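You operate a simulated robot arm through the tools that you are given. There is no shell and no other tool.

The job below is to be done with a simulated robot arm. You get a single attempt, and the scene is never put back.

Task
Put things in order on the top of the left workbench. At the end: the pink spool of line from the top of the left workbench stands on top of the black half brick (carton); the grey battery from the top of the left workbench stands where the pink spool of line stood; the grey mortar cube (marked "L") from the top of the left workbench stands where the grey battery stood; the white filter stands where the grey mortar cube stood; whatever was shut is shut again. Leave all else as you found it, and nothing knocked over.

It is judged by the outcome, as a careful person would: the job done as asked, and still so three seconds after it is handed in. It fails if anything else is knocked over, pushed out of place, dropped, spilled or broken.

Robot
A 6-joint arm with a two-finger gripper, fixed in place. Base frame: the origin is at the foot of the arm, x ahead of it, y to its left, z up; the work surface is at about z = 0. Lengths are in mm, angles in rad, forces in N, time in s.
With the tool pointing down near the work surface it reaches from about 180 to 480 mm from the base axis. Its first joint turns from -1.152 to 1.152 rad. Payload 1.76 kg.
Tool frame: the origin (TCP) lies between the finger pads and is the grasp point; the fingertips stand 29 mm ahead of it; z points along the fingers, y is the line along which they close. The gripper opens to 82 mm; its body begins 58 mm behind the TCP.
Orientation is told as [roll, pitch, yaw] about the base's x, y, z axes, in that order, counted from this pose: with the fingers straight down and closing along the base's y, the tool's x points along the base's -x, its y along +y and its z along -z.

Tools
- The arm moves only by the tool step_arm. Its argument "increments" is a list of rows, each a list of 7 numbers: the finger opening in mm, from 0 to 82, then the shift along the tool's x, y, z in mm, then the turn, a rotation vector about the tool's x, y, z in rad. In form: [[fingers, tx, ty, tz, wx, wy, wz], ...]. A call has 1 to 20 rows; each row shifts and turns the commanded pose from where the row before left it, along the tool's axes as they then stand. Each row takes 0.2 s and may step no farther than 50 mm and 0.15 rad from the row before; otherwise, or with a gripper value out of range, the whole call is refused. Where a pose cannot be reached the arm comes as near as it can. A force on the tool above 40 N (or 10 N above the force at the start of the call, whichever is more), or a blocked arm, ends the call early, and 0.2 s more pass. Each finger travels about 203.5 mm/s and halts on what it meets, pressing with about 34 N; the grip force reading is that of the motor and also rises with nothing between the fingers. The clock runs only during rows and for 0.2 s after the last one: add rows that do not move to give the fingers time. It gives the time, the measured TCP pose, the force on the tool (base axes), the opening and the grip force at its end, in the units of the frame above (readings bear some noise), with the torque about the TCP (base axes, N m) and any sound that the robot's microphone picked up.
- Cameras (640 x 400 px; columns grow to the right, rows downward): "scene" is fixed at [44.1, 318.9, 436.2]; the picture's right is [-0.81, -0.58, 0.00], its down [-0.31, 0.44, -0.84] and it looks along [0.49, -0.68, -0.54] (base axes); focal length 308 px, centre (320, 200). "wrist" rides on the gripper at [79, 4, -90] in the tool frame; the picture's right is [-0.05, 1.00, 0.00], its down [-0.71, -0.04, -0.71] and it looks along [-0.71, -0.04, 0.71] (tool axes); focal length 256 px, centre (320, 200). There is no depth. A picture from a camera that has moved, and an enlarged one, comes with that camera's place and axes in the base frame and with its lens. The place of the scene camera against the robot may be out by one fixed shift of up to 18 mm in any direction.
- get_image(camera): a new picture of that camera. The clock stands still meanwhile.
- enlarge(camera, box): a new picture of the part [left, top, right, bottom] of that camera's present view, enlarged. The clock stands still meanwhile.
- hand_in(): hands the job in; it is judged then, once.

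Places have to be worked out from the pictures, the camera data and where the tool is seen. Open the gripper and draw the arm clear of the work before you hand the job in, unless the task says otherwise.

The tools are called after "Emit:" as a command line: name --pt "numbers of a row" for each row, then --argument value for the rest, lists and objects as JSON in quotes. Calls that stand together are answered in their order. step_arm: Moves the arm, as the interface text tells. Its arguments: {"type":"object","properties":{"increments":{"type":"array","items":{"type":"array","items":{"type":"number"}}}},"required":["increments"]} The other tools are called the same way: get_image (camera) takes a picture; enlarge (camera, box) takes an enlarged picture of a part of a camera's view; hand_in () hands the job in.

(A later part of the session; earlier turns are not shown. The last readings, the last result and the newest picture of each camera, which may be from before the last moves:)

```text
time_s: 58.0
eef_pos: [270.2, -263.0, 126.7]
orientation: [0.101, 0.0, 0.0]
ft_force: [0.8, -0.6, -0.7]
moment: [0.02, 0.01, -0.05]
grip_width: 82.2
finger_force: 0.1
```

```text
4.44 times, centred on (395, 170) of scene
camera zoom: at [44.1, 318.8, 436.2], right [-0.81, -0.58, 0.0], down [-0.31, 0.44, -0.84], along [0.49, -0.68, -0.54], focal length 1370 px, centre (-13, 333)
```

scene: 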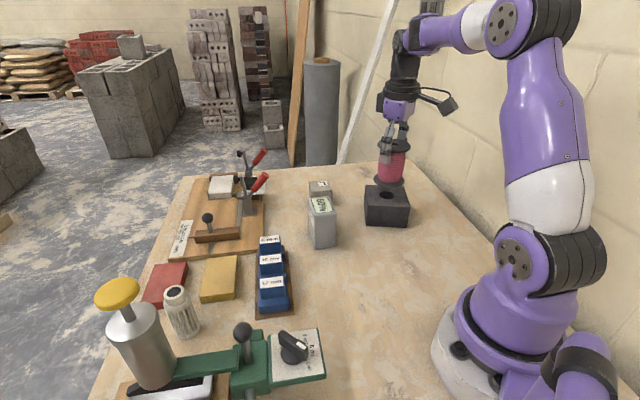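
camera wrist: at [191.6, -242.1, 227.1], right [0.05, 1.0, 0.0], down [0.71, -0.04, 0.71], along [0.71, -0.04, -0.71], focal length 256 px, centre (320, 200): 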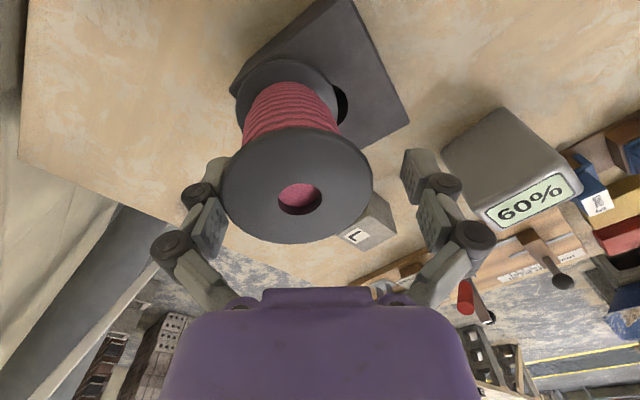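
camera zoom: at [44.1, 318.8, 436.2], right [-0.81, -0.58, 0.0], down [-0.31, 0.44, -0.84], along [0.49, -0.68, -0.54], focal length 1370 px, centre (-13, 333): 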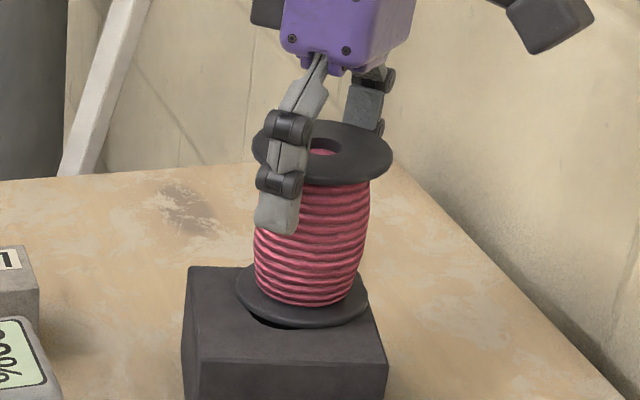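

The spool stands free between the fingers. Leveling the tool, then checking before raising.

Emit:
step_arm --pt "82 0 0 0 0.025 0 0" --pt "82 0 0 0 0.025 0 0" --pt "82 0 0 0 0.025 0 0" --pt "82 0 0 0 0.026 0 0" --pt "82 0 0 0 0 0 0"

Emit:
enlarge --camera "wrist" --box '[180, 30, 460, 260]'

```text
time_s: 59.2
eef_pos: [271.2, -263.5, 126.9]
orientation: [0.0, -0.001, -0.001]
ft_force: [-0.2, 0.0, 0.4]
moment: [0.03, -0.02, 0.0]
grip_width: 82.0
finger_force: 0.1
```

```text
1.74 times, centred on (320, 145) of wrist
camera zoom: at [191.0, -258.9, 216.7], right [0.05, 1.0, 0.0], down [0.71, -0.04, 0.71], along [0.71, -0.04, -0.71], focal length 445 px, centre (320, 296)
```

zoom: 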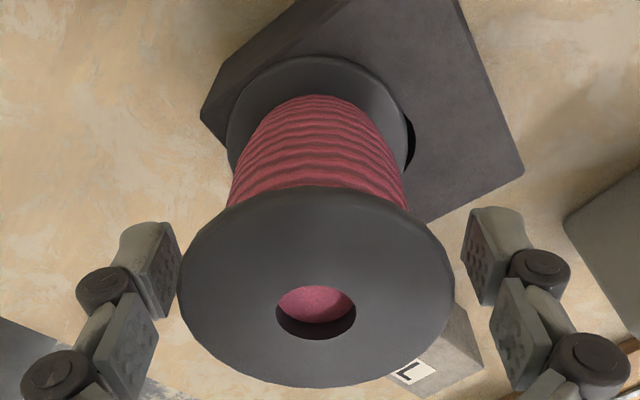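

The spool is upright and free at about (269, -264), but some 20 mm off the brick's centre. I'll raise so the flat tip pads meet the rim (clear of the gap), grip lightly, and recentre it.

Emit:
step_arm --pt "82 0 0 -7 0 0 0" --pt "82 0 0 -7 0 0 0" --pt "82 0 0 -7 0 0 0" --pt "82 0 0 -7 0 0 0" --pt "82 0 0 0 0 0 0"

Emit:
enlarge --camera "wrist" --box '[180, 30, 460, 260]'

Emit:
enlarge --camera "scene" --box '[360, 105, 430, 215]'

```text
time_s: 60.4
eef_pos: [271.8, -263.7, 154.2]
orientation: [0.002, -0.001, 0.0]
ft_force: [0.5, 0.6, 0.2]
moment: [-0.02, -0.01, -0.03]
grip_width: 82.1
finger_force: 0.1
```

```text
1.74 times, centred on (320, 145) of wrist
camera zoom: at [191.1, -259.5, 245.0], right [0.05, 1.0, 0.0], down [0.71, -0.04, 0.71], along [0.71, -0.04, -0.71], focal length 445 px, centre (320, 296)
```

zoom: 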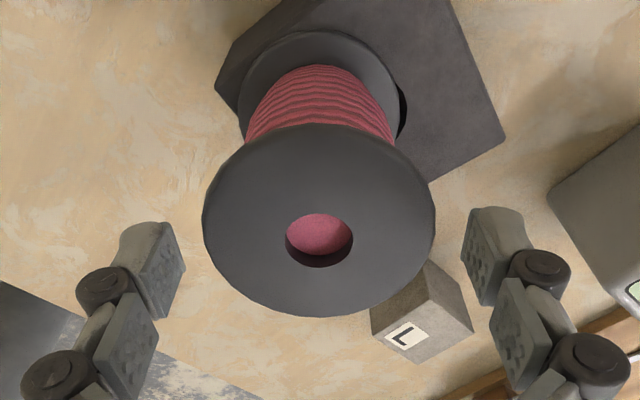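

```text
3.64 times, centred on (395, 160) of scene
camera zoom: at [44.1, 318.9, 436.2], right [-0.81, -0.58, 0.0], down [-0.31, 0.44, -0.84], along [0.49, -0.68, -0.54], focal length 1121 px, centre (47, 346)
```

zoom: 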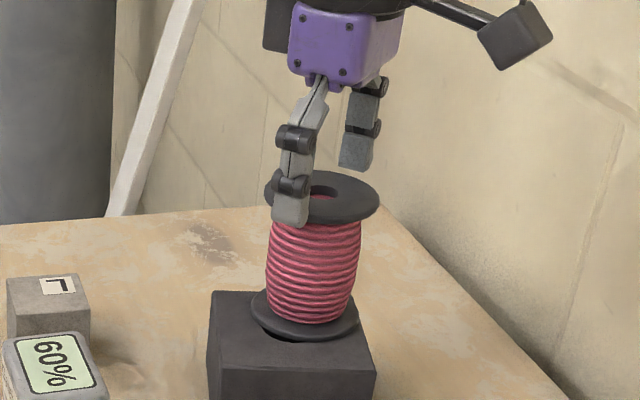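

The spool is standing free. Closing lightly with the flat tip pads on the rim.

Emit:
step_arm --pt "78 0 0 0 0 0 0" --pt "74 0 0 0 0 0 0" --pt "70 0 0 0 0 0 0" --pt "67 0 0 0 0 0 0" --pt "65 0 0 0 0 0 0" --pt "62 0 0 0 0 0 0" --pt "60 0 0 0 0 0 0" --pt "60 0 0 0 0 0 0"

Emit:
enlarge --camera "wrist" --box '[180, 30, 460, 260]'

Emit:
enlarge --camera "scene" --box '[360, 105, 430, 215]'

```text
time_s: 62.2
eef_pos: [270.6, -263.1, 154.8]
orientation: [0.001, 0.0, 0.001]
ft_force: [-0.8, -1.0, 6.7]
moment: [0.02, 0.05, -0.01]
grip_width: 64.9
finger_force: 34.3
```

```text
1.74 times, centred on (320, 145) of wrist
camera zoom: at [191.1, -259.5, 245.2], right [0.05, 1.0, 0.0], down [0.71, -0.04, 0.71], along [0.71, -0.04, -0.71], focal length 445 px, centre (320, 296)
```

zoom: 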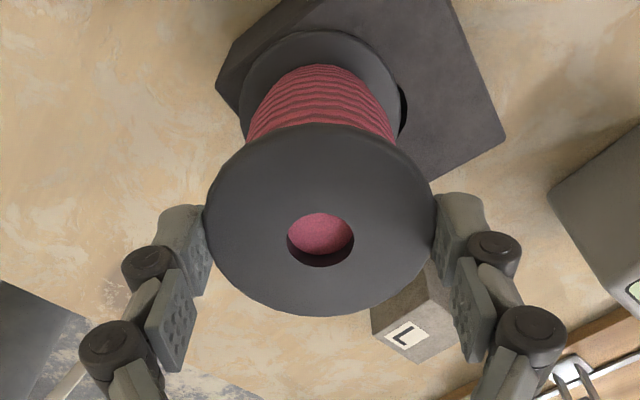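

```text
3.64 times, centred on (395, 160) of scene
camera zoom: at [44.1, 318.9, 436.2], right [-0.81, -0.58, 0.0], down [-0.31, 0.44, -0.84], along [0.49, -0.68, -0.54], focal length 1121 px, centre (47, 346)
```

zoom: 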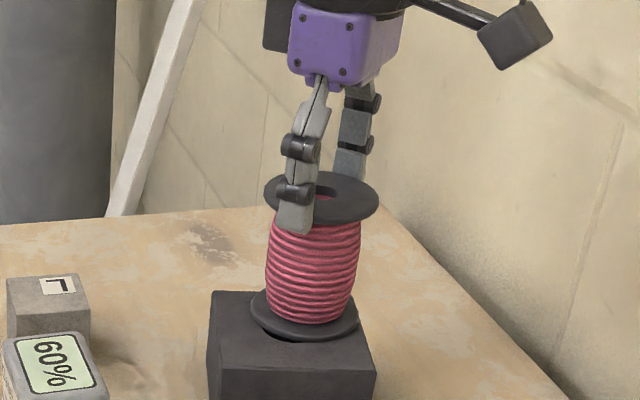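

Flat pads hold the rim at 64.9 mm. Lifting 4 mm, shifting 20 mm toward +y to the brick's centre.

Emit:
step_arm --pt "60 0 0 -2 0 0 0" --pt "60 0 0 -2 0 0 0" --pt "60 0 0 -1 0 0 0" --pt "60 0 3 0 0 0 0" --pt "60 -0.5 5 0 0 0 0" --pt "60 -0.5 5 0 0 0 0" --pt "60 0 5 0 0 0 0" --pt "60 0 2.5 0 0 0 0" --pt "60 0 0 0 0 0 0"

Emit:
enlarge --camera "wrist" --box '[180, 30, 460, 260]'

Emit:
enlarge --camera "scene" --box '[360, 105, 430, 215]'

```text
time_s: 64.2
eef_pos: [273.6, -241.6, 159.9]
orientation: [0.0, 0.001, -0.002]
ft_force: [0.3, 0.3, -1.2]
moment: [-0.02, 0.05, 0.01]
grip_width: 65.0
finger_force: 34.1
```

```text
1.74 times, centred on (320, 145) of wrist
camera zoom: at [192.2, -238.1, 249.7], right [0.05, 1.0, 0.0], down [0.71, -0.04, 0.71], along [0.71, -0.04, -0.71], focal length 445 px, centre (320, 296)
```

zoom: 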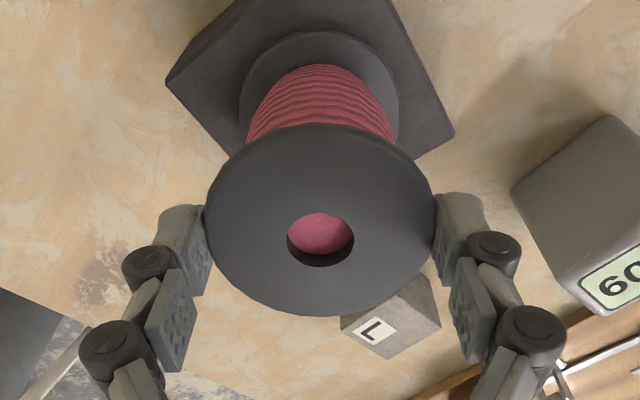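

```text
3.64 times, centred on (395, 160) of scene
camera zoom: at [44.1, 318.8, 436.2], right [-0.81, -0.58, 0.0], down [-0.31, 0.44, -0.84], along [0.49, -0.68, -0.54], focal length 1121 px, centre (47, 346)
```

zoom: 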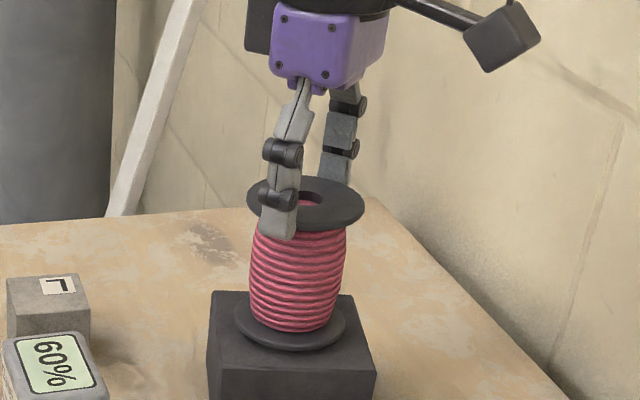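

It hangs straight and centred. Lowering to contact.

Emit:
step_arm --pt "60 0 0 2 0 0 0" --pt "60 0 0 1.5 0 0 0" --pt "60 0 0 0.5 0 0 0" --pt "60 0 0 0 0 0 0"

```text
time_s: 65.2
eef_pos: [272.3, -241.2, 156.1]
orientation: [0.002, -0.001, 0.0]
ft_force: [-0.6, 0.2, -2.2]
moment: [-0.02, -0.04, 0.01]
grip_width: 65.0
finger_force: 34.2
```

Emit:
step_arm --pt "60 0 0 0.5 0 0 0" --pt "60 0 0 0.4 0 0 0" --pt "60 0 0 0 0 0 0"

```text
time_s: 66.0
eef_pos: [272.3, -243.7, 155.5]
orientation: [0.001, 0.0, 0.0]
ft_force: [-0.2, -0.1, -2.0]
moment: [0.0, 0.0, 0.0]
grip_width: 65.0
finger_force: 34.2
```

Still hanging; lowering a bit more in fine steps.

Emit:
step_arm --pt "60 0 0 0.4 0 0 0" --pt "60 0 0 0 0 0 0"

```text
time_s: 66.6
eef_pos: [271.4, -242.1, 155.4]
orientation: [0.0, -0.001, -0.001]
ft_force: [-1.2, 1.6, 10.9]
moment: [0.15, 0.07, -0.02]
grip_width: 65.0
finger_force: 33.7
```

Contact at 10.9 N. Easing up 0.3 mm and opening gently.

Emit:
step_arm --pt "60 0 0 -0.3 0 0 0" --pt "63 0 0 0 0 0 0" --pt "64.5 0 0 0 0 0 0" --pt "65.5 0 0 0 0 0 0" --pt "67 0 0 0 0 0 0" --pt "69 0 0 0 0 0 0" --pt "72 0 0 0 0 0 0" --pt "72 0 0 0 0 0 0"

Emit:
enlarge --camera "wrist" --box '[180, 30, 460, 260]'

Emit:
enlarge --camera "scene" --box '[360, 105, 430, 215]'

```text
time_s: 68.4
eef_pos: [272.3, -241.5, 154.6]
orientation: [0.0, 0.0, 0.0]
ft_force: [0.5, -0.3, 0.5]
moment: [0.01, 0.0, 0.01]
grip_width: 72.0
finger_force: 0.0
```

```text
1.74 times, centred on (320, 145) of wrist
camera zoom: at [192.1, -238.1, 244.9], right [0.05, 1.0, 0.0], down [0.71, -0.04, 0.71], along [0.71, -0.04, -0.71], focal length 445 px, centre (320, 296)
```

zoom: 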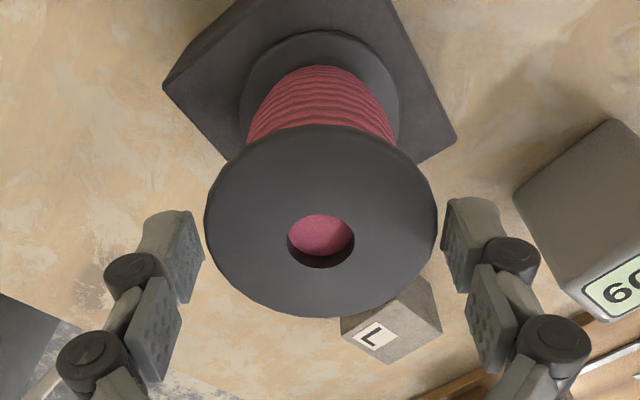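

```text
3.64 times, centred on (395, 160) of scene
camera zoom: at [44.1, 318.9, 436.2], right [-0.81, -0.58, 0.0], down [-0.31, 0.44, -0.84], along [0.49, -0.68, -0.54], focal length 1121 px, centre (47, 346)
```

zoom: 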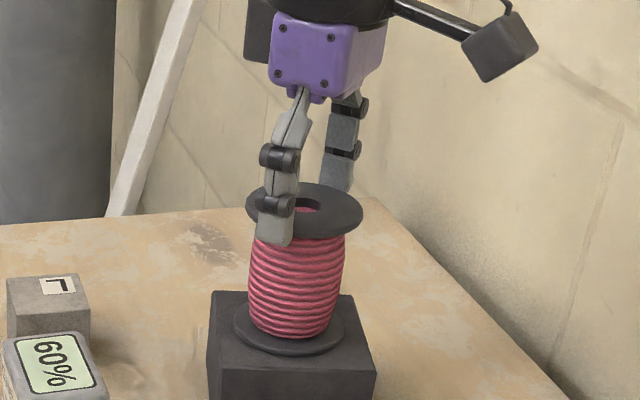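

Clean release: the spool stands centred on the brick with gaps on both sides. Opening fully and raising straight up.

Emit:
step_arm --pt "76 0 0 0 0 0 0" --pt "82 0 0 0 0 0 0" --pt "82 0 0 -10 0 0 0" --pt "82 0 0 -20 0 0 0" --pt "82 0 0 -30 0 0 0" --pt "82 0 0 -30 0 0 0" --pt "82 0 0 0 0 0 0"

Emit:
get_image --camera "scene"

Emit:
get_image --camera "wrist"

```text
time_s: 70.0
eef_pos: [271.6, -240.6, 243.4]
orientation: [0.001, 0.002, 0.0]
ft_force: [-0.2, 0.0, -0.5]
moment: [0.0, 0.02, 0.01]
grip_width: 82.0
finger_force: 0.0
```

```text
taken
```

scene: 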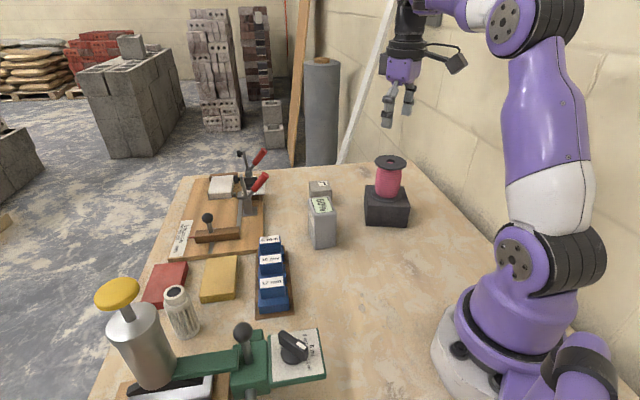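

```text
taken
camera wrist: at [191.7, -236.6, 333.7], right [0.05, 1.0, 0.0], down [0.71, -0.04, 0.71], along [0.71, -0.04, -0.71], focal length 256 px, centre (320, 200)
```

wrist: 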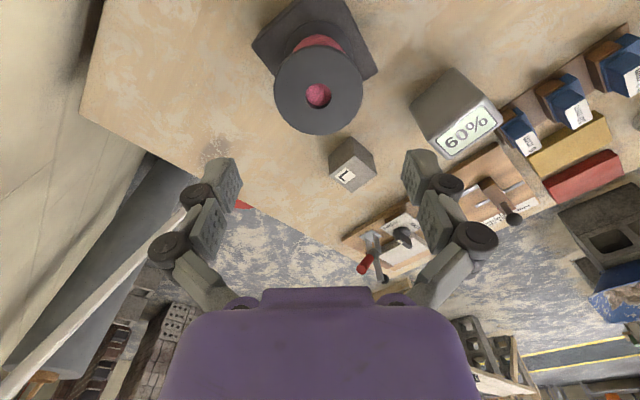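

The spool stands on the brick, everything else in place. Enlarging this view gives another sightline on the cube and battery.

Emit:
enlarge --camera "wrist" --box '[310, 50, 530, 210]'

```text
2.50 times, centred on (420, 130) of wrist
camera zoom: at [191.7, -236.6, 333.7], right [0.05, 1.0, 0.0], down [0.71, -0.04, 0.71], along [0.71, -0.04, -0.71], focal length 640 px, centre (70, 375)
```

zoom: 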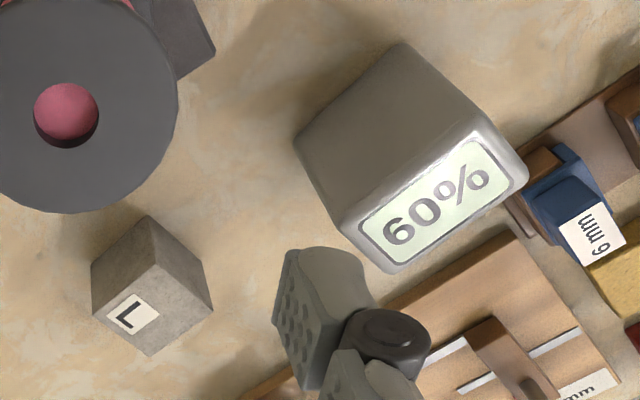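

Cube is about 48.5 mm at (428, -203); battery about (343.5, -88.5) with its long side along roughly 139°. I'll fly over to the battery and turn the gripper so it closes across the 43 mm side.

Emit:
step_arm --pt "82 -14.4 30.4 0 0 0 0" --pt "82 -14.4 30.4 0 0 0 0" --pt "82 -14.4 30.4 0 0 0 0" --pt "82 -14.4 30.4 0 0 0 0" --pt "82 -14.4 30.4 0 0 0 0" --pt "82 0 0 0 0 0 0.15" --pt "82 0 0 0 0 0 0.15" --pt "82 0 0 0 0 0 0.15" --pt "82 0 0 0 0 0 0.15" --pt "82 0 0 0 0 0 0.14" --pt "82 0 0 0 0 0 0"

Emit:
get_image --camera "wrist"

Emit:
get_image --camera "scene"

```text
time_s: 72.4
eef_pos: [344.2, -91.6, 245.2]
orientation: [0.001, 0.0, -0.741]
ft_force: [-0.5, 0.9, -0.3]
moment: [0.0, 0.03, 0.0]
grip_width: 82.0
finger_force: 0.1
```

```text
taken
camera wrist: at [287.7, -34.6, 335.0], right [0.71, 0.7, 0.0], down [0.5, -0.51, 0.71], along [0.5, -0.5, -0.71], focal length 256 px, centre (320, 200)
```

wrist: 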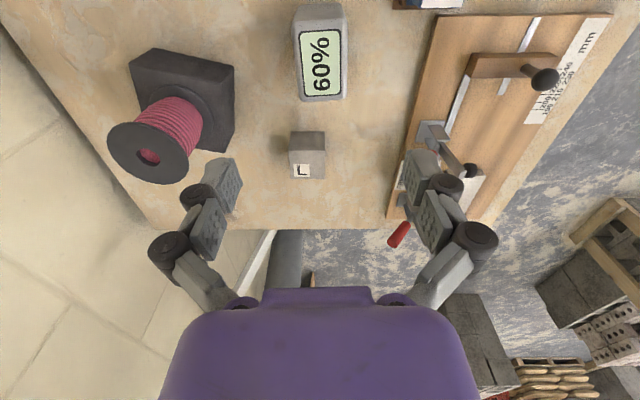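

```text
taken
```

scene: 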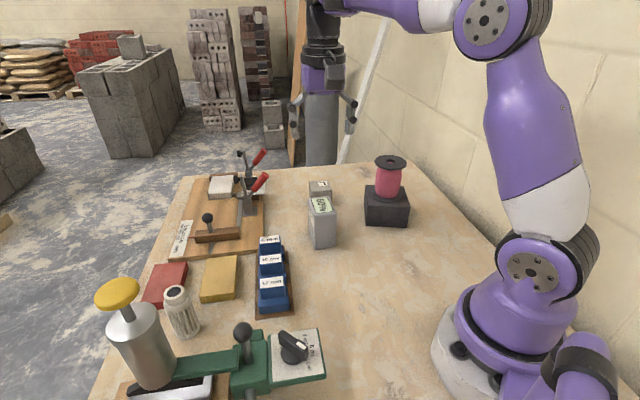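

The view is nicely aligned with the battery and cube. Enlarging for accurate edges.

Emit:
enlarge --camera "wrist" --box '[260, 0, 380, 110]'

Emit:
enlarge --camera "wrist" --box '[260, 100, 380, 210]'

Emit:
enlarge --camera "wrist" --box '[340, 0, 540, 120]'

```text
3.64 times, centred on (320, 55) of wrist
camera zoom: at [287.7, -34.6, 335.0], right [0.71, 0.7, 0.0], down [0.5, -0.51, 0.71], along [0.5, -0.5, -0.71], focal length 931 px, centre (320, 727)
```

zoom: 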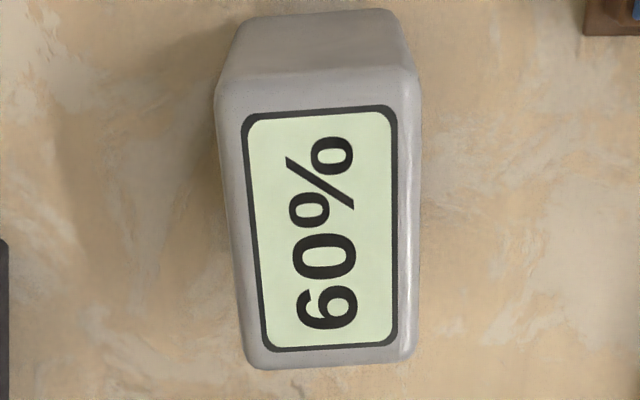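

```text
3.64 times, centred on (320, 155) of wrist
camera zoom: at [287.7, -34.6, 335.0], right [0.71, 0.7, 0.0], down [0.5, -0.51, 0.71], along [0.5, -0.5, -0.71], focal length 931 px, centre (320, 364)
```

zoom: 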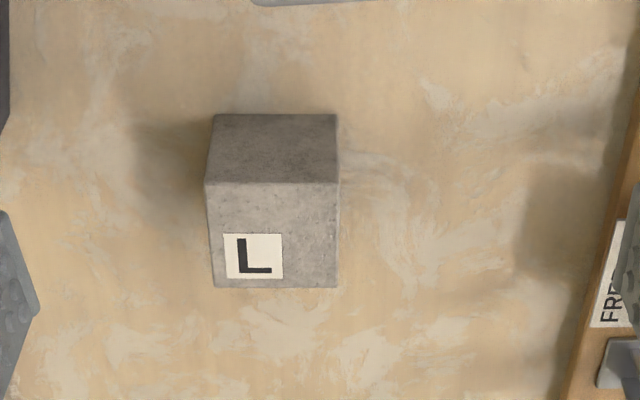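

```text
3.20 times, centred on (440, 60) of wrist
camera zoom: at [287.7, -34.6, 335.0], right [0.71, 0.7, 0.0], down [0.5, -0.51, 0.71], along [0.5, -0.5, -0.71], focal length 819 px, centre (-64, 648)
```

zoom: 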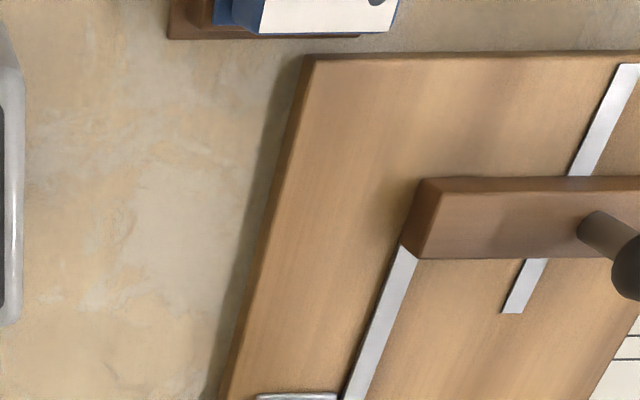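

Measured: battery centre (342.5, -89.2), 63.5 × 45.4 × 87 mm, turned exactly to my -0.741 yaw. Cube centre is (428, -204), about 50 mm, at 45°. I'll align over the battery and descend to just above it with a narrower opening.

Emit:
step_arm --pt "70 1.7 0.7 30 0 0 0" --pt "70 0 0 40 0 0 0" --pt "70 0 0 40 0 0 0" --pt "70 0 0 10 0 0 0" --pt "70 0 0 0 0 0 0"

Emit:
get_image --camera "wrist"

Emit:
enlarge --camera "scene" --box '[250, 120, 410, 260]'

```text
time_s: 73.6
eef_pos: [344.3, -88.3, 123.7]
orientation: [0.001, 0.001, -0.741]
ft_force: [-0.4, -0.1, -1.0]
moment: [0.02, 0.01, 0.04]
grip_width: 70.0
finger_force: 0.0
```

```text
taken
camera wrist: at [287.5, -32.2, 214.2], right [0.71, 0.7, 0.0], down [0.5, -0.5, 0.71], along [0.5, -0.5, -0.71], focal length 256 px, centre (320, 200)
```

wrist: 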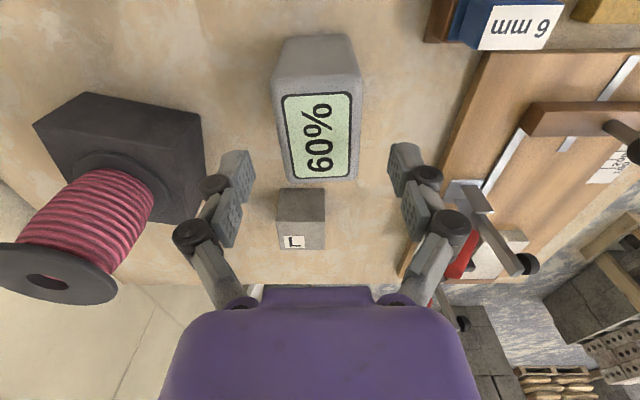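

```text
2.86 times, centred on (330, 190) of scene
camera zoom: at [44.1, 318.9, 436.2], right [-0.81, -0.58, 0.0], down [-0.31, 0.44, -0.84], along [0.49, -0.68, -0.54], focal length 881 px, centre (291, 229)
```

zoom: 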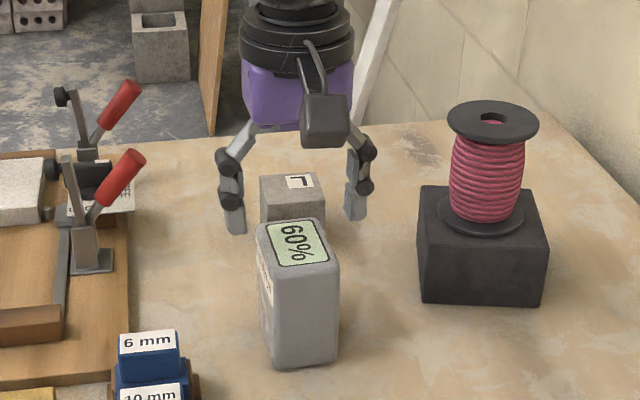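

The fingers straddle the battery symmetrically. Descending to grip height (TCP about 62 mm).

Emit:
step_arm --pt "70 0 0 15 0 0 0" --pt "70 0 0 16 0 0 0" --pt "70 0 0 16 0 0 0" --pt "70 0 0 15 0 0 0" --pt "70 0 0 0 0 0 0"

Emit:
get_image --camera "wrist"

Emit:
enlarge --camera "scene" --box '[250, 150, 410, 270]'

```text
time_s: 74.8
eef_pos: [343.9, -88.7, 63.0]
orientation: [0.0, -0.001, -0.74]
ft_force: [0.6, -0.4, 0.2]
moment: [0.01, 0.0, -0.01]
grip_width: 70.0
finger_force: 0.1
```

```text
taken
camera wrist: at [286.8, -32.2, 151.7], right [0.71, 0.7, 0.0], down [0.5, -0.5, 0.71], along [0.5, -0.5, -0.71], focal length 256 px, centre (320, 200)
```

wrist: 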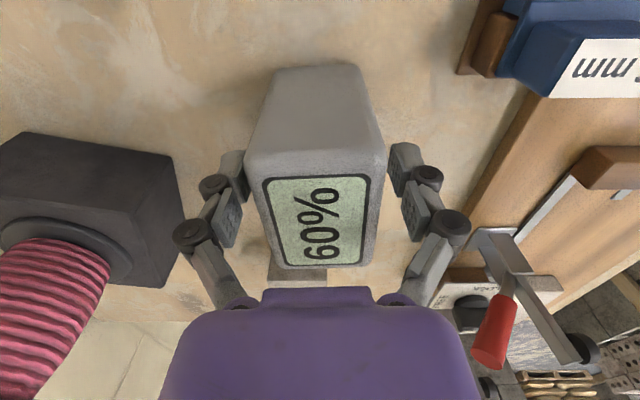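

```text
3.33 times, centred on (330, 210) of scene
camera zoom: at [44.1, 318.9, 436.2], right [-0.81, -0.58, 0.0], down [-0.31, 0.44, -0.84], along [0.49, -0.68, -0.54], focal length 1027 px, centre (287, 167)
```

zoom: 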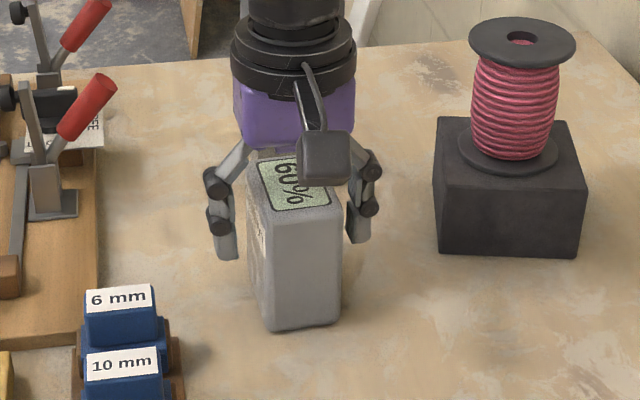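

Good straddle with clearance both sides. Closing on the battery.

Emit:
step_arm --pt "62 0 0 0 0 0 0" --pt "54 0 0 0 0 0 0" --pt "48 0 0 0 0 0 0" --pt "44 0 0 0 0 0 0" --pt "38 0 0 0 0 0 0" --pt "38 0 0 0 0 0 0"

Emit:
get_image --camera "wrist"

```text
time_s: 76.2
eef_pos: [343.1, -88.9, 60.8]
orientation: [-0.001, 0.0, -0.74]
ft_force: [-2.0, 0.0, 5.3]
moment: [0.0, 0.09, 0.06]
grip_width: 47.6
finger_force: 33.6
```

```text
taken
camera wrist: at [286.8, -32.2, 152.0], right [0.71, 0.7, 0.0], down [0.5, -0.5, 0.71], along [0.5, -0.5, -0.71], focal length 256 px, centre (320, 200)
```

wrist: 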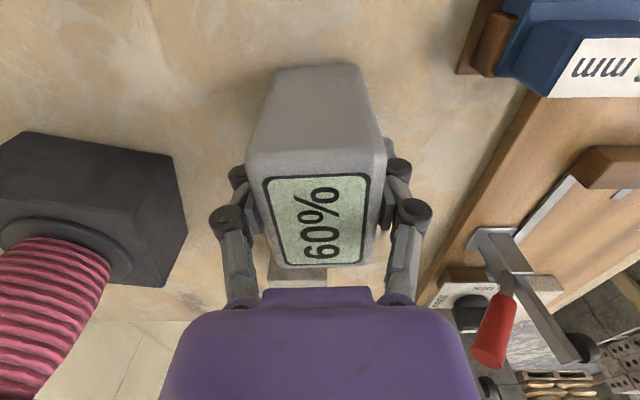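

Gripped at 47.6 mm. Test lift of 8 mm.

Emit:
step_arm --pt "38 0 0 -2 0 0 0" --pt "38 0 0 -3 0 0 0" --pt "38 0 0 -3 0 0 0" --pt "38 0 0 0 0 0 0"

Emit:
enlarge --camera "scene" --box '[250, 150, 410, 270]'

```text
time_s: 77.2
eef_pos: [344.5, -88.9, 70.4]
orientation: [-0.001, 0.0, -0.739]
ft_force: [-0.1, 0.1, -3.9]
moment: [0.01, 0.01, 0.0]
grip_width: 47.7
finger_force: 34.8
```

```text
3.33 times, centred on (330, 210) of scene
camera zoom: at [44.1, 318.8, 436.2], right [-0.81, -0.58, 0.0], down [-0.31, 0.44, -0.84], along [0.49, -0.68, -0.54], focal length 1027 px, centre (287, 167)
```

zoom: 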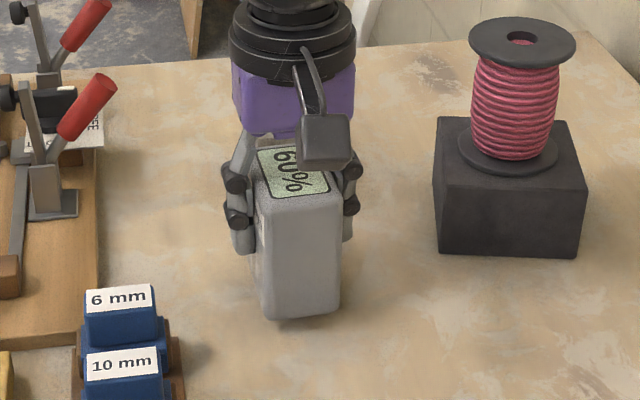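

The battery hangs straight (3.9 N). Raising a bit more and carrying it to the spool's old place at about (199.8, -88.5).

Emit:
step_arm --pt "38 0 0 -10 0 0 0" --pt "38 0 0 -10 0 0 0" --pt "38 6 -5.4 0 0 0 0" --pt "38 12 -10.9 0 0 0 0" --pt "38 14 -12.6 0 0 0 0" --pt "38 14 -12.6 0 0 0 0" --pt "38 14 -12.6 0 0 0 0" --pt "38 14 -12.6 0 0 0 0" --pt "38 14 -12.6 0 0 0 0" --pt "38 12 -10.9 0 0 0 0" --pt "38 5.9 -5.5 0 0 0 0" --pt "38 0 0 0 0 0 0"

Emit:
get_image --camera "scene"

Emit:
get_image --camera "wrist"

```text
time_s: 79.8
eef_pos: [200.1, -88.5, 90.6]
orientation: [-0.001, 0.0, -0.738]
ft_force: [0.0, 0.3, -4.1]
moment: [-0.02, 0.04, 0.03]
grip_width: 47.5
finger_force: 34.4
```

```text
taken
```

scene: 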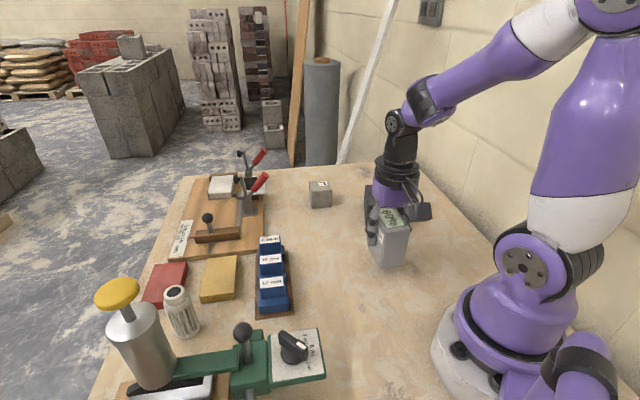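

```text
taken
camera wrist: at [144.5, -32.4, 180.5], right [0.71, 0.7, 0.0], down [0.5, -0.5, 0.71], along [0.5, -0.5, -0.71], focal length 256 px, centre (320, 200)
```

wrist: 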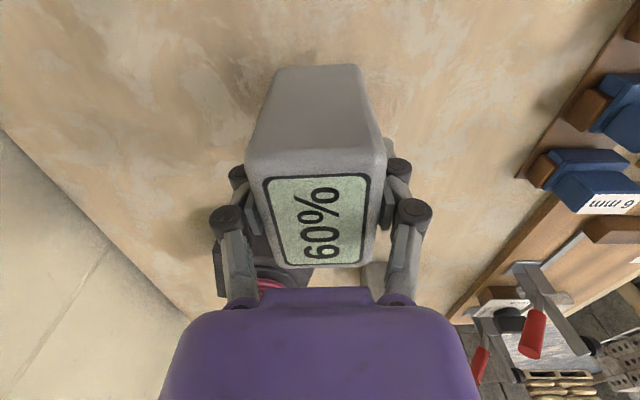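

Over the target (TCP about (200.1, -88.7)). Lowering to just above the table.

Emit:
step_arm --pt "38 0 0 9 0 0 0" --pt "38 0 0 9 0 0 0" --pt "38 0 0 6 0 0 0" --pt "38 0 0 2.5 0 0 0" --pt "38 0 0 0 0 0 0"

```text
time_s: 81.0
eef_pos: [201.6, -88.6, 62.7]
orientation: [0.0, 0.0, -0.741]
ft_force: [-0.1, 0.4, -4.4]
moment: [-0.02, 0.01, -0.01]
grip_width: 47.6
finger_force: 33.7
```

Emit:
step_arm --pt "38 0 0 0.7 0 0 0" --pt "38 0 0 0.7 0 0 0" --pt "38 0 0 0 0 0 0"

```text
time_s: 81.8
eef_pos: [201.6, -87.8, 61.9]
orientation: [-0.001, 0.002, -0.74]
ft_force: [-2.1, 1.6, 2.3]
moment: [-0.06, -0.03, 0.0]
grip_width: 48.0
finger_force: 34.1
```

The battery touches the table (Fz from -4.4 to +2.3 N). Opening gently.

Emit:
step_arm --pt "44 0 0 0.2 0 0 0" --pt "46.5 0 0 0 0 0 0" --pt "48 0 0 0 0 0 0" --pt "49.5 0 0 0 0 0 0" --pt "52 0 0 0 0 0 0" --pt "58 0 0 0 0 0 0" --pt "66 0 0 0 0 0 0" --pt "70 0 0 0 0 0 0" --pt "70 0 0 0 0 0 0"

Emit:
get_image --camera "wrist"

Emit:
enlarge --camera "scene" --box '[320, 160, 460, 290]'

```text
time_s: 83.8
eef_pos: [201.1, -88.8, 61.6]
orientation: [0.0, -0.001, -0.74]
ft_force: [-0.1, 0.3, 0.0]
moment: [0.05, 0.0, 0.03]
grip_width: 70.0
finger_force: 0.1
```

```text
taken
camera wrist: at [144.4, -31.7, 152.0], right [0.71, 0.7, 0.0], down [0.5, -0.5, 0.71], along [0.5, -0.5, -0.71], focal length 256 px, centre (320, 200)
```

wrist: 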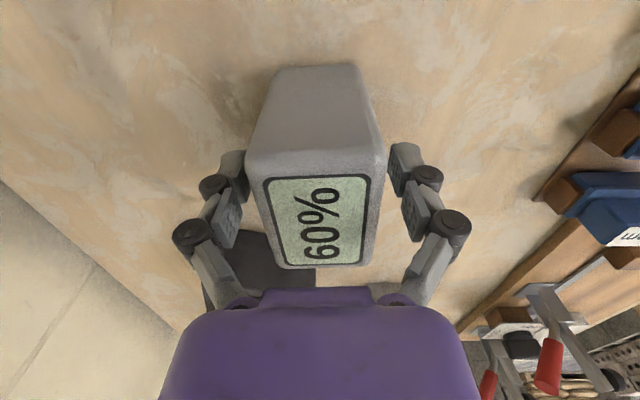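

```text
3.08 times, centred on (390, 225) of scene
camera zoom: at [44.1, 318.9, 436.2], right [-0.81, -0.58, 0.0], down [-0.31, 0.44, -0.84], along [0.49, -0.68, -0.54], focal length 948 px, centre (105, 123)
```

zoom: 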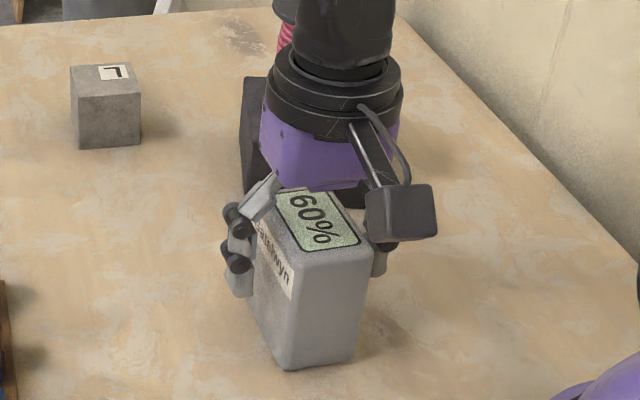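

Battery placed cleanly. Rising clear of it and then moving toward the cube at (428, -204).

Emit:
step_arm --pt "70 0 0 -15 0 0 0" --pt "70 0 0 -25 0 0 0" --pt "70 0 0 -30 0 0 0" --pt "70 0 0 -25 0 0 0" --pt "70 0 0 0 0 0 0"

Emit:
get_image --camera "scene"

Emit:
get_image --camera "wrist"

```text
time_s: 85.0
eef_pos: [201.4, -89.8, 157.5]
orientation: [0.0, 0.0, -0.74]
ft_force: [-0.1, -0.8, 0.5]
moment: [0.01, 0.05, 0.05]
grip_width: 70.0
finger_force: 0.0
```

```text
taken
```

scene: 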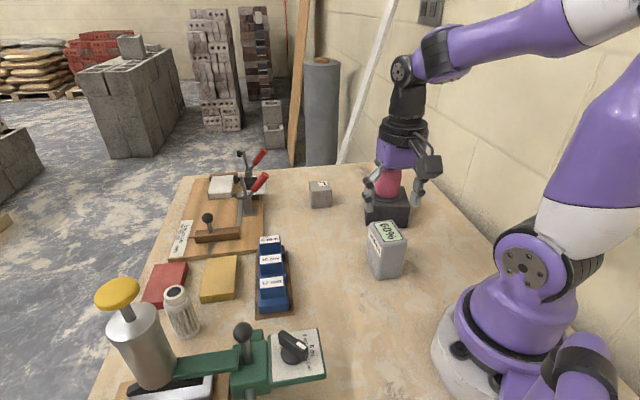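

```text
taken
camera wrist: at [144.8, -32.8, 247.8], right [0.71, 0.7, 0.0], down [0.5, -0.5, 0.71], along [0.5, -0.5, -0.71], focal length 256 px, centre (320, 200)
```

wrist: 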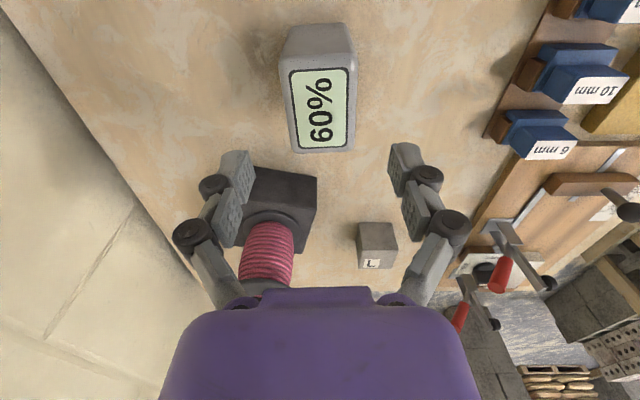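

Battery stands within about a millimetre of the spool's old spot. Now moving to above the cube and turning slightly to its edges.

Emit:
step_arm --pt "70 -15 4.3 0 0 0 0" --pt "70 -30 8.4 0 0 0 0" --pt "70 -30 8.4 0 0 0 0" --pt "70 -30 8.4 0 0 0 0" --pt "70 -30 8.4 0 0 0 0" --pt "70 -30 8.4 0 0 0 0" --pt "70 -30 8.4 0 0 0 0" --pt "70 -30 8.4 0 0 0 0" --pt "70 -20.4 5.8 0 0 0 0.05" --pt "70 0 0 0 0 0 0"

Emit:
get_image --camera "wrist"

Emit:
get_image --camera "scene"

```text
time_s: 87.2
eef_pos: [409.7, -194.5, 150.5]
orientation: [0.002, 0.003, -0.79]
ft_force: [-0.9, -0.1, -0.1]
moment: [-0.01, 0.0, 0.0]
grip_width: 69.9
finger_force: 0.1
out of reach, approached as far as the arm can: row 9
```

```text
taken
camera wrist: at [356.9, -135.6, 241.2], right [0.75, 0.67, 0.0], down [0.47, -0.53, 0.71], along [0.47, -0.53, -0.71], focal length 256 px, centre (320, 200)
```

wrist: 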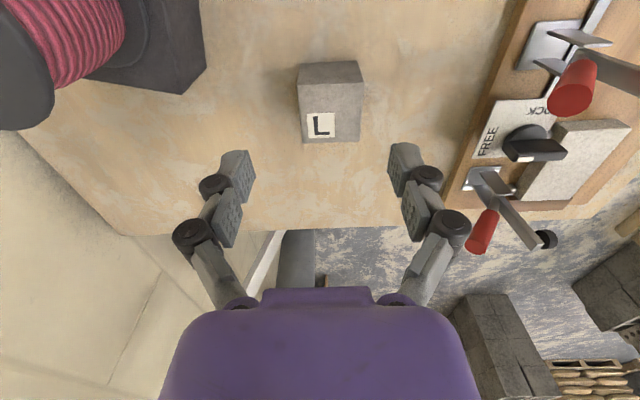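

```text
taken
```

scene: 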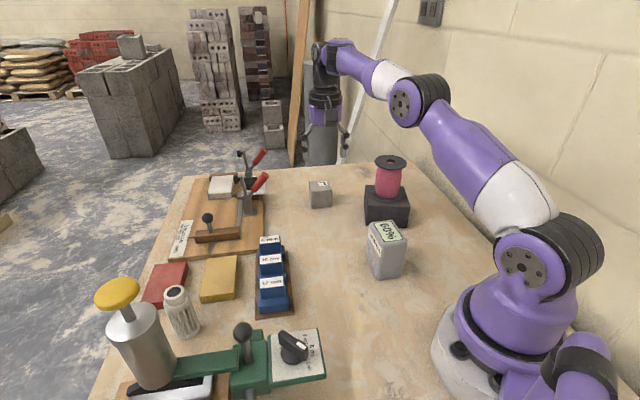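

At this height the arm tops out at about 454 mm radius; lower down it can reach further. I'll re-measure the cube from here before descending.

Emit:
enlarge --camera "wrist" --box '[270, 40, 390, 160]'

```text
3.33 times, centred on (330, 100) of wrist
camera zoom: at [356.9, -135.6, 241.2], right [0.75, 0.67, 0.0], down [0.47, -0.53, 0.71], along [0.47, -0.53, -0.71], focal length 853 px, centre (287, 533)
```

zoom: 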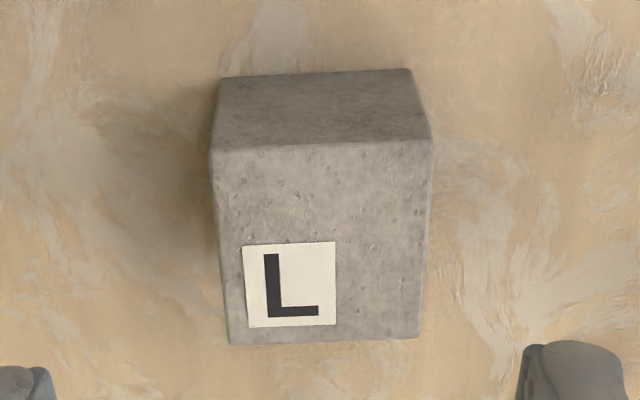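

Cube refined: centre (428, -203.2), side about 49 mm. I'll descend while correcting sideways and moving outward, fingers straddling the cube.

Emit:
step_arm --pt "78 0 0 25 0 0 0" --pt "78 0 6.9 15 0 0 0.01" --pt "78 -5 0 15 0 0 0" --pt "78 -5 0 15 0 0 0" --pt "78 0 0 0 0 0 0"

Emit:
get_image --camera "wrist"

Emit:
enlarge --camera "scene" --box '[240, 120, 420, 240]'

```text
time_s: 88.4
eef_pos: [421.2, -196.6, 80.4]
orientation: [0.001, 0.001, -0.799]
ft_force: [0.0, -0.1, 0.8]
moment: [-0.01, 0.0, -0.01]
grip_width: 77.9
finger_force: 0.1
```

```text
taken
camera wrist: at [368.1, -136.3, 171.0], right [0.75, 0.66, 0.0], down [0.47, -0.53, 0.71], along [0.47, -0.53, -0.71], focal length 256 px, centre (320, 200)
```

wrist: 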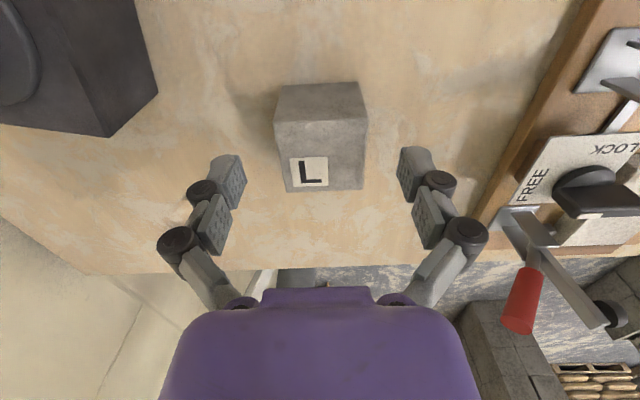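

```text
3.33 times, centred on (330, 180) of scene
camera zoom: at [44.1, 318.9, 436.2], right [-0.81, -0.58, 0.0], down [-0.31, 0.44, -0.84], along [0.49, -0.68, -0.54], focal length 1027 px, centre (287, 267)
```

zoom: 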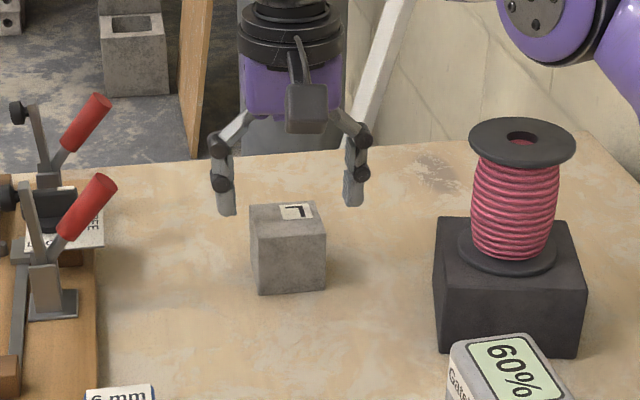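

Laterally centred on the cube. Continuing outward 10 mm and down to TCP z of about 36.

Emit:
step_arm --pt "78 -4 0.2 12 0 0 0" --pt "78 -4 0.2 12 0 0 0" --pt "78 -2.4 0 11 0 0 0" --pt "78 0 0 9 0 0 0" --pt "78 0 0 0 0 0 0"

Emit:
get_image --camera "wrist"

Emit:
enlarge --camera "scene" --box '[240, 120, 420, 240]'

```text
time_s: 89.6
eef_pos: [428.1, -202.6, 37.7]
orientation: [0.0, -0.001, -0.798]
ft_force: [0.1, 0.8, -0.6]
moment: [-0.03, -0.01, -0.01]
grip_width: 78.2
finger_force: 0.0
```

```text
taken
camera wrist: at [375.9, -143.0, 127.5], right [0.75, 0.66, 0.0], down [0.47, -0.53, 0.71], along [0.47, -0.53, -0.71], focal length 256 px, centre (320, 200)
```

wrist: 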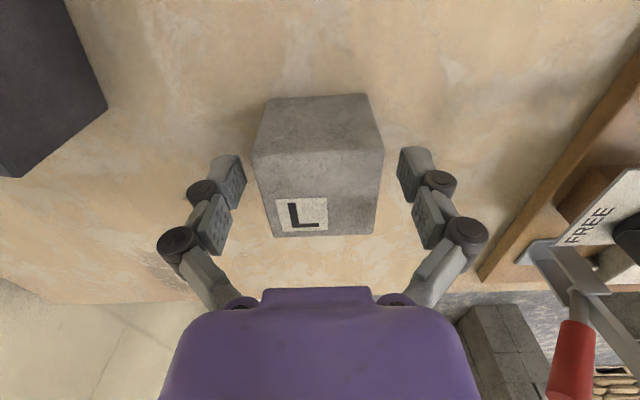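

```text
3.33 times, centred on (330, 180) of scene
camera zoom: at [44.1, 318.9, 436.2], right [-0.81, -0.58, 0.0], down [-0.31, 0.44, -0.84], along [0.49, -0.68, -0.54], focal length 1027 px, centre (287, 267)
```

zoom: 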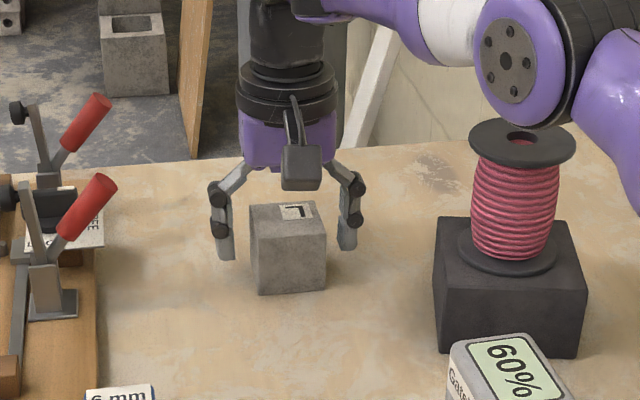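

Fingers straddle the cube. Closing on it.

Emit:
step_arm --pt "70 0 0 0 0 0 0" --pt "62 0 0 0 0 0 0" --pt "56 0 0 0 0 0 0" --pt "51 0 0 0 0 0 0" --pt "46 0 0 0 0 0 0" --pt "40 0 0 0 0 0 0" --pt "40 0 0 0 0 0 0"

Emit:
get_image --camera "wrist"

```text
time_s: 91.2
eef_pos: [428.5, -203.2, 37.7]
orientation: [0.0, -0.001, -0.799]
ft_force: [-0.5, 1.3, 3.2]
moment: [0.07, 0.07, -0.01]
grip_width: 49.6
finger_force: 33.9
```

```text
taken
camera wrist: at [375.9, -143.0, 127.9], right [0.75, 0.66, 0.0], down [0.47, -0.53, 0.71], along [0.47, -0.53, -0.71], focal length 256 px, centre (320, 200)
```

wrist: 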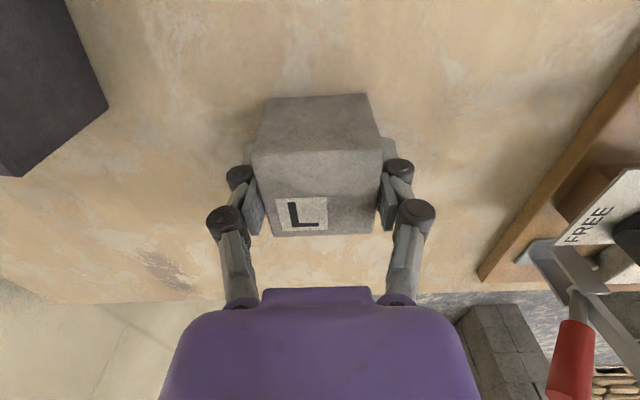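

Gripped at 49.6 mm with the cube centred on the TCP at about (428.1, -202.5), which is the spot for the filter later. Test lift.

Emit:
step_arm --pt "40 0 0 -2 0 0 0" --pt "40 0 0 -4 0 0 0" --pt "40 0 0 -4 0 0 0" --pt "40 0 0 0 0 0 0"

Emit:
enlarge --camera "scene" --box '[240, 120, 420, 240]'

```text
time_s: 92.2
eef_pos: [428.8, -202.6, 47.8]
orientation: [-0.001, 0.0, -0.799]
ft_force: [-0.8, 0.7, -2.5]
moment: [0.0, 0.0, 0.02]
grip_width: 49.6
finger_force: 33.8
```

```text
3.33 times, centred on (330, 180) of scene
camera zoom: at [44.1, 318.8, 436.2], right [-0.81, -0.58, 0.0], down [-0.31, 0.44, -0.84], along [0.49, -0.68, -0.54], focal length 1027 px, centre (287, 267)
```

zoom: 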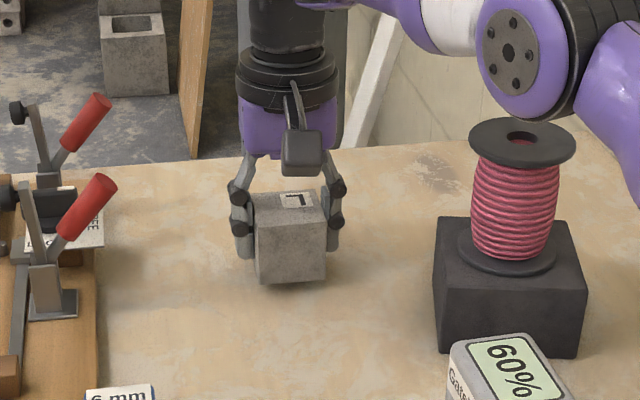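

The cube is held securely (2.5 N). Carrying it to the battery's old place at (342.3, -89).

Emit:
step_arm --pt "40 0 0 -10 0 0 0" --pt "40 8 1 -5 0 0 0" --pt "40 16 2 0 0 0 0" --pt "40 19 2.4 0 0 0 0" --pt "40 19 2.4 0 0 0 0" --pt "40 19 2.4 0 0 0 0" --pt "40 19 2.4 0 0 0 0" --pt "40 19 2.4 0 0 0 0" --pt "40 15 1.8 0 0 0 0" --pt "40 7.2 0.9 0 0 0 0" --pt "40 0 0 0 0 0 0"

Emit:
get_image --camera "wrist"

Emit:
get_image --camera "scene"

```text
time_s: 94.6
eef_pos: [342.9, -89.4, 62.2]
orientation: [0.0, -0.001, -0.801]
ft_force: [-0.7, -0.5, -2.5]
moment: [-0.01, 0.02, 0.04]
grip_width: 49.1
finger_force: 33.6
```

```text
taken
camera wrist: at [290.1, -30.1, 152.8], right [0.75, 0.66, 0.0], down [0.46, -0.53, 0.71], along [0.47, -0.53, -0.71], focal length 256 px, centre (320, 200)
```

wrist: 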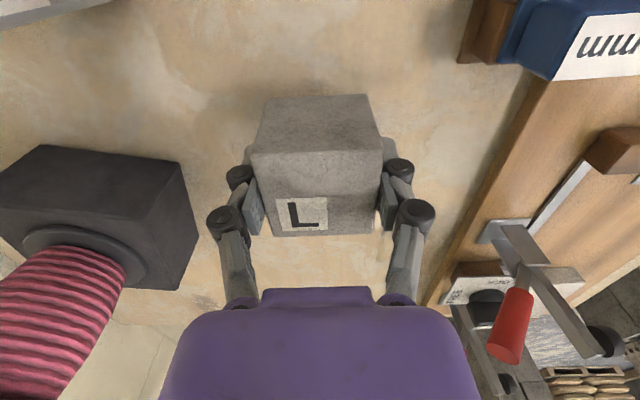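

```text
taken
```

scene: 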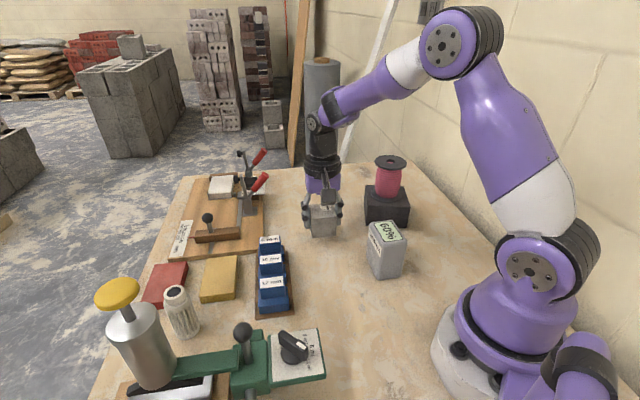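

Over the battery's old place. Lowering.

Emit:
step_arm --pt "40 0 0.4 8 0 0 0" --pt "40 0 0 8 0 0 0" --pt "40 0 0 6 0 0 0" --pt "40 0 0 1.5 0 0 0" --pt "40 0 0 0 0 0 0"

```text
time_s: 95.8
eef_pos: [344.5, -90.1, 38.0]
orientation: [0.0, 0.0, -0.797]
ft_force: [1.0, -1.2, -3.4]
moment: [-0.01, 0.01, 0.01]
grip_width: 49.4
finger_force: 34.3
```

Emit:
step_arm --pt "40 0 0 0.7 0 0 0" --pt "40 0 0 0.7 0 0 0" --pt "40 0 0 0 0 0 0"

```text
time_s: 96.6
eef_pos: [342.7, -88.9, 37.5]
orientation: [0.0, -0.001, -0.801]
ft_force: [-4.7, -0.3, 7.4]
moment: [-0.03, 0.0, -0.03]
grip_width: 49.5
finger_force: 33.6
```

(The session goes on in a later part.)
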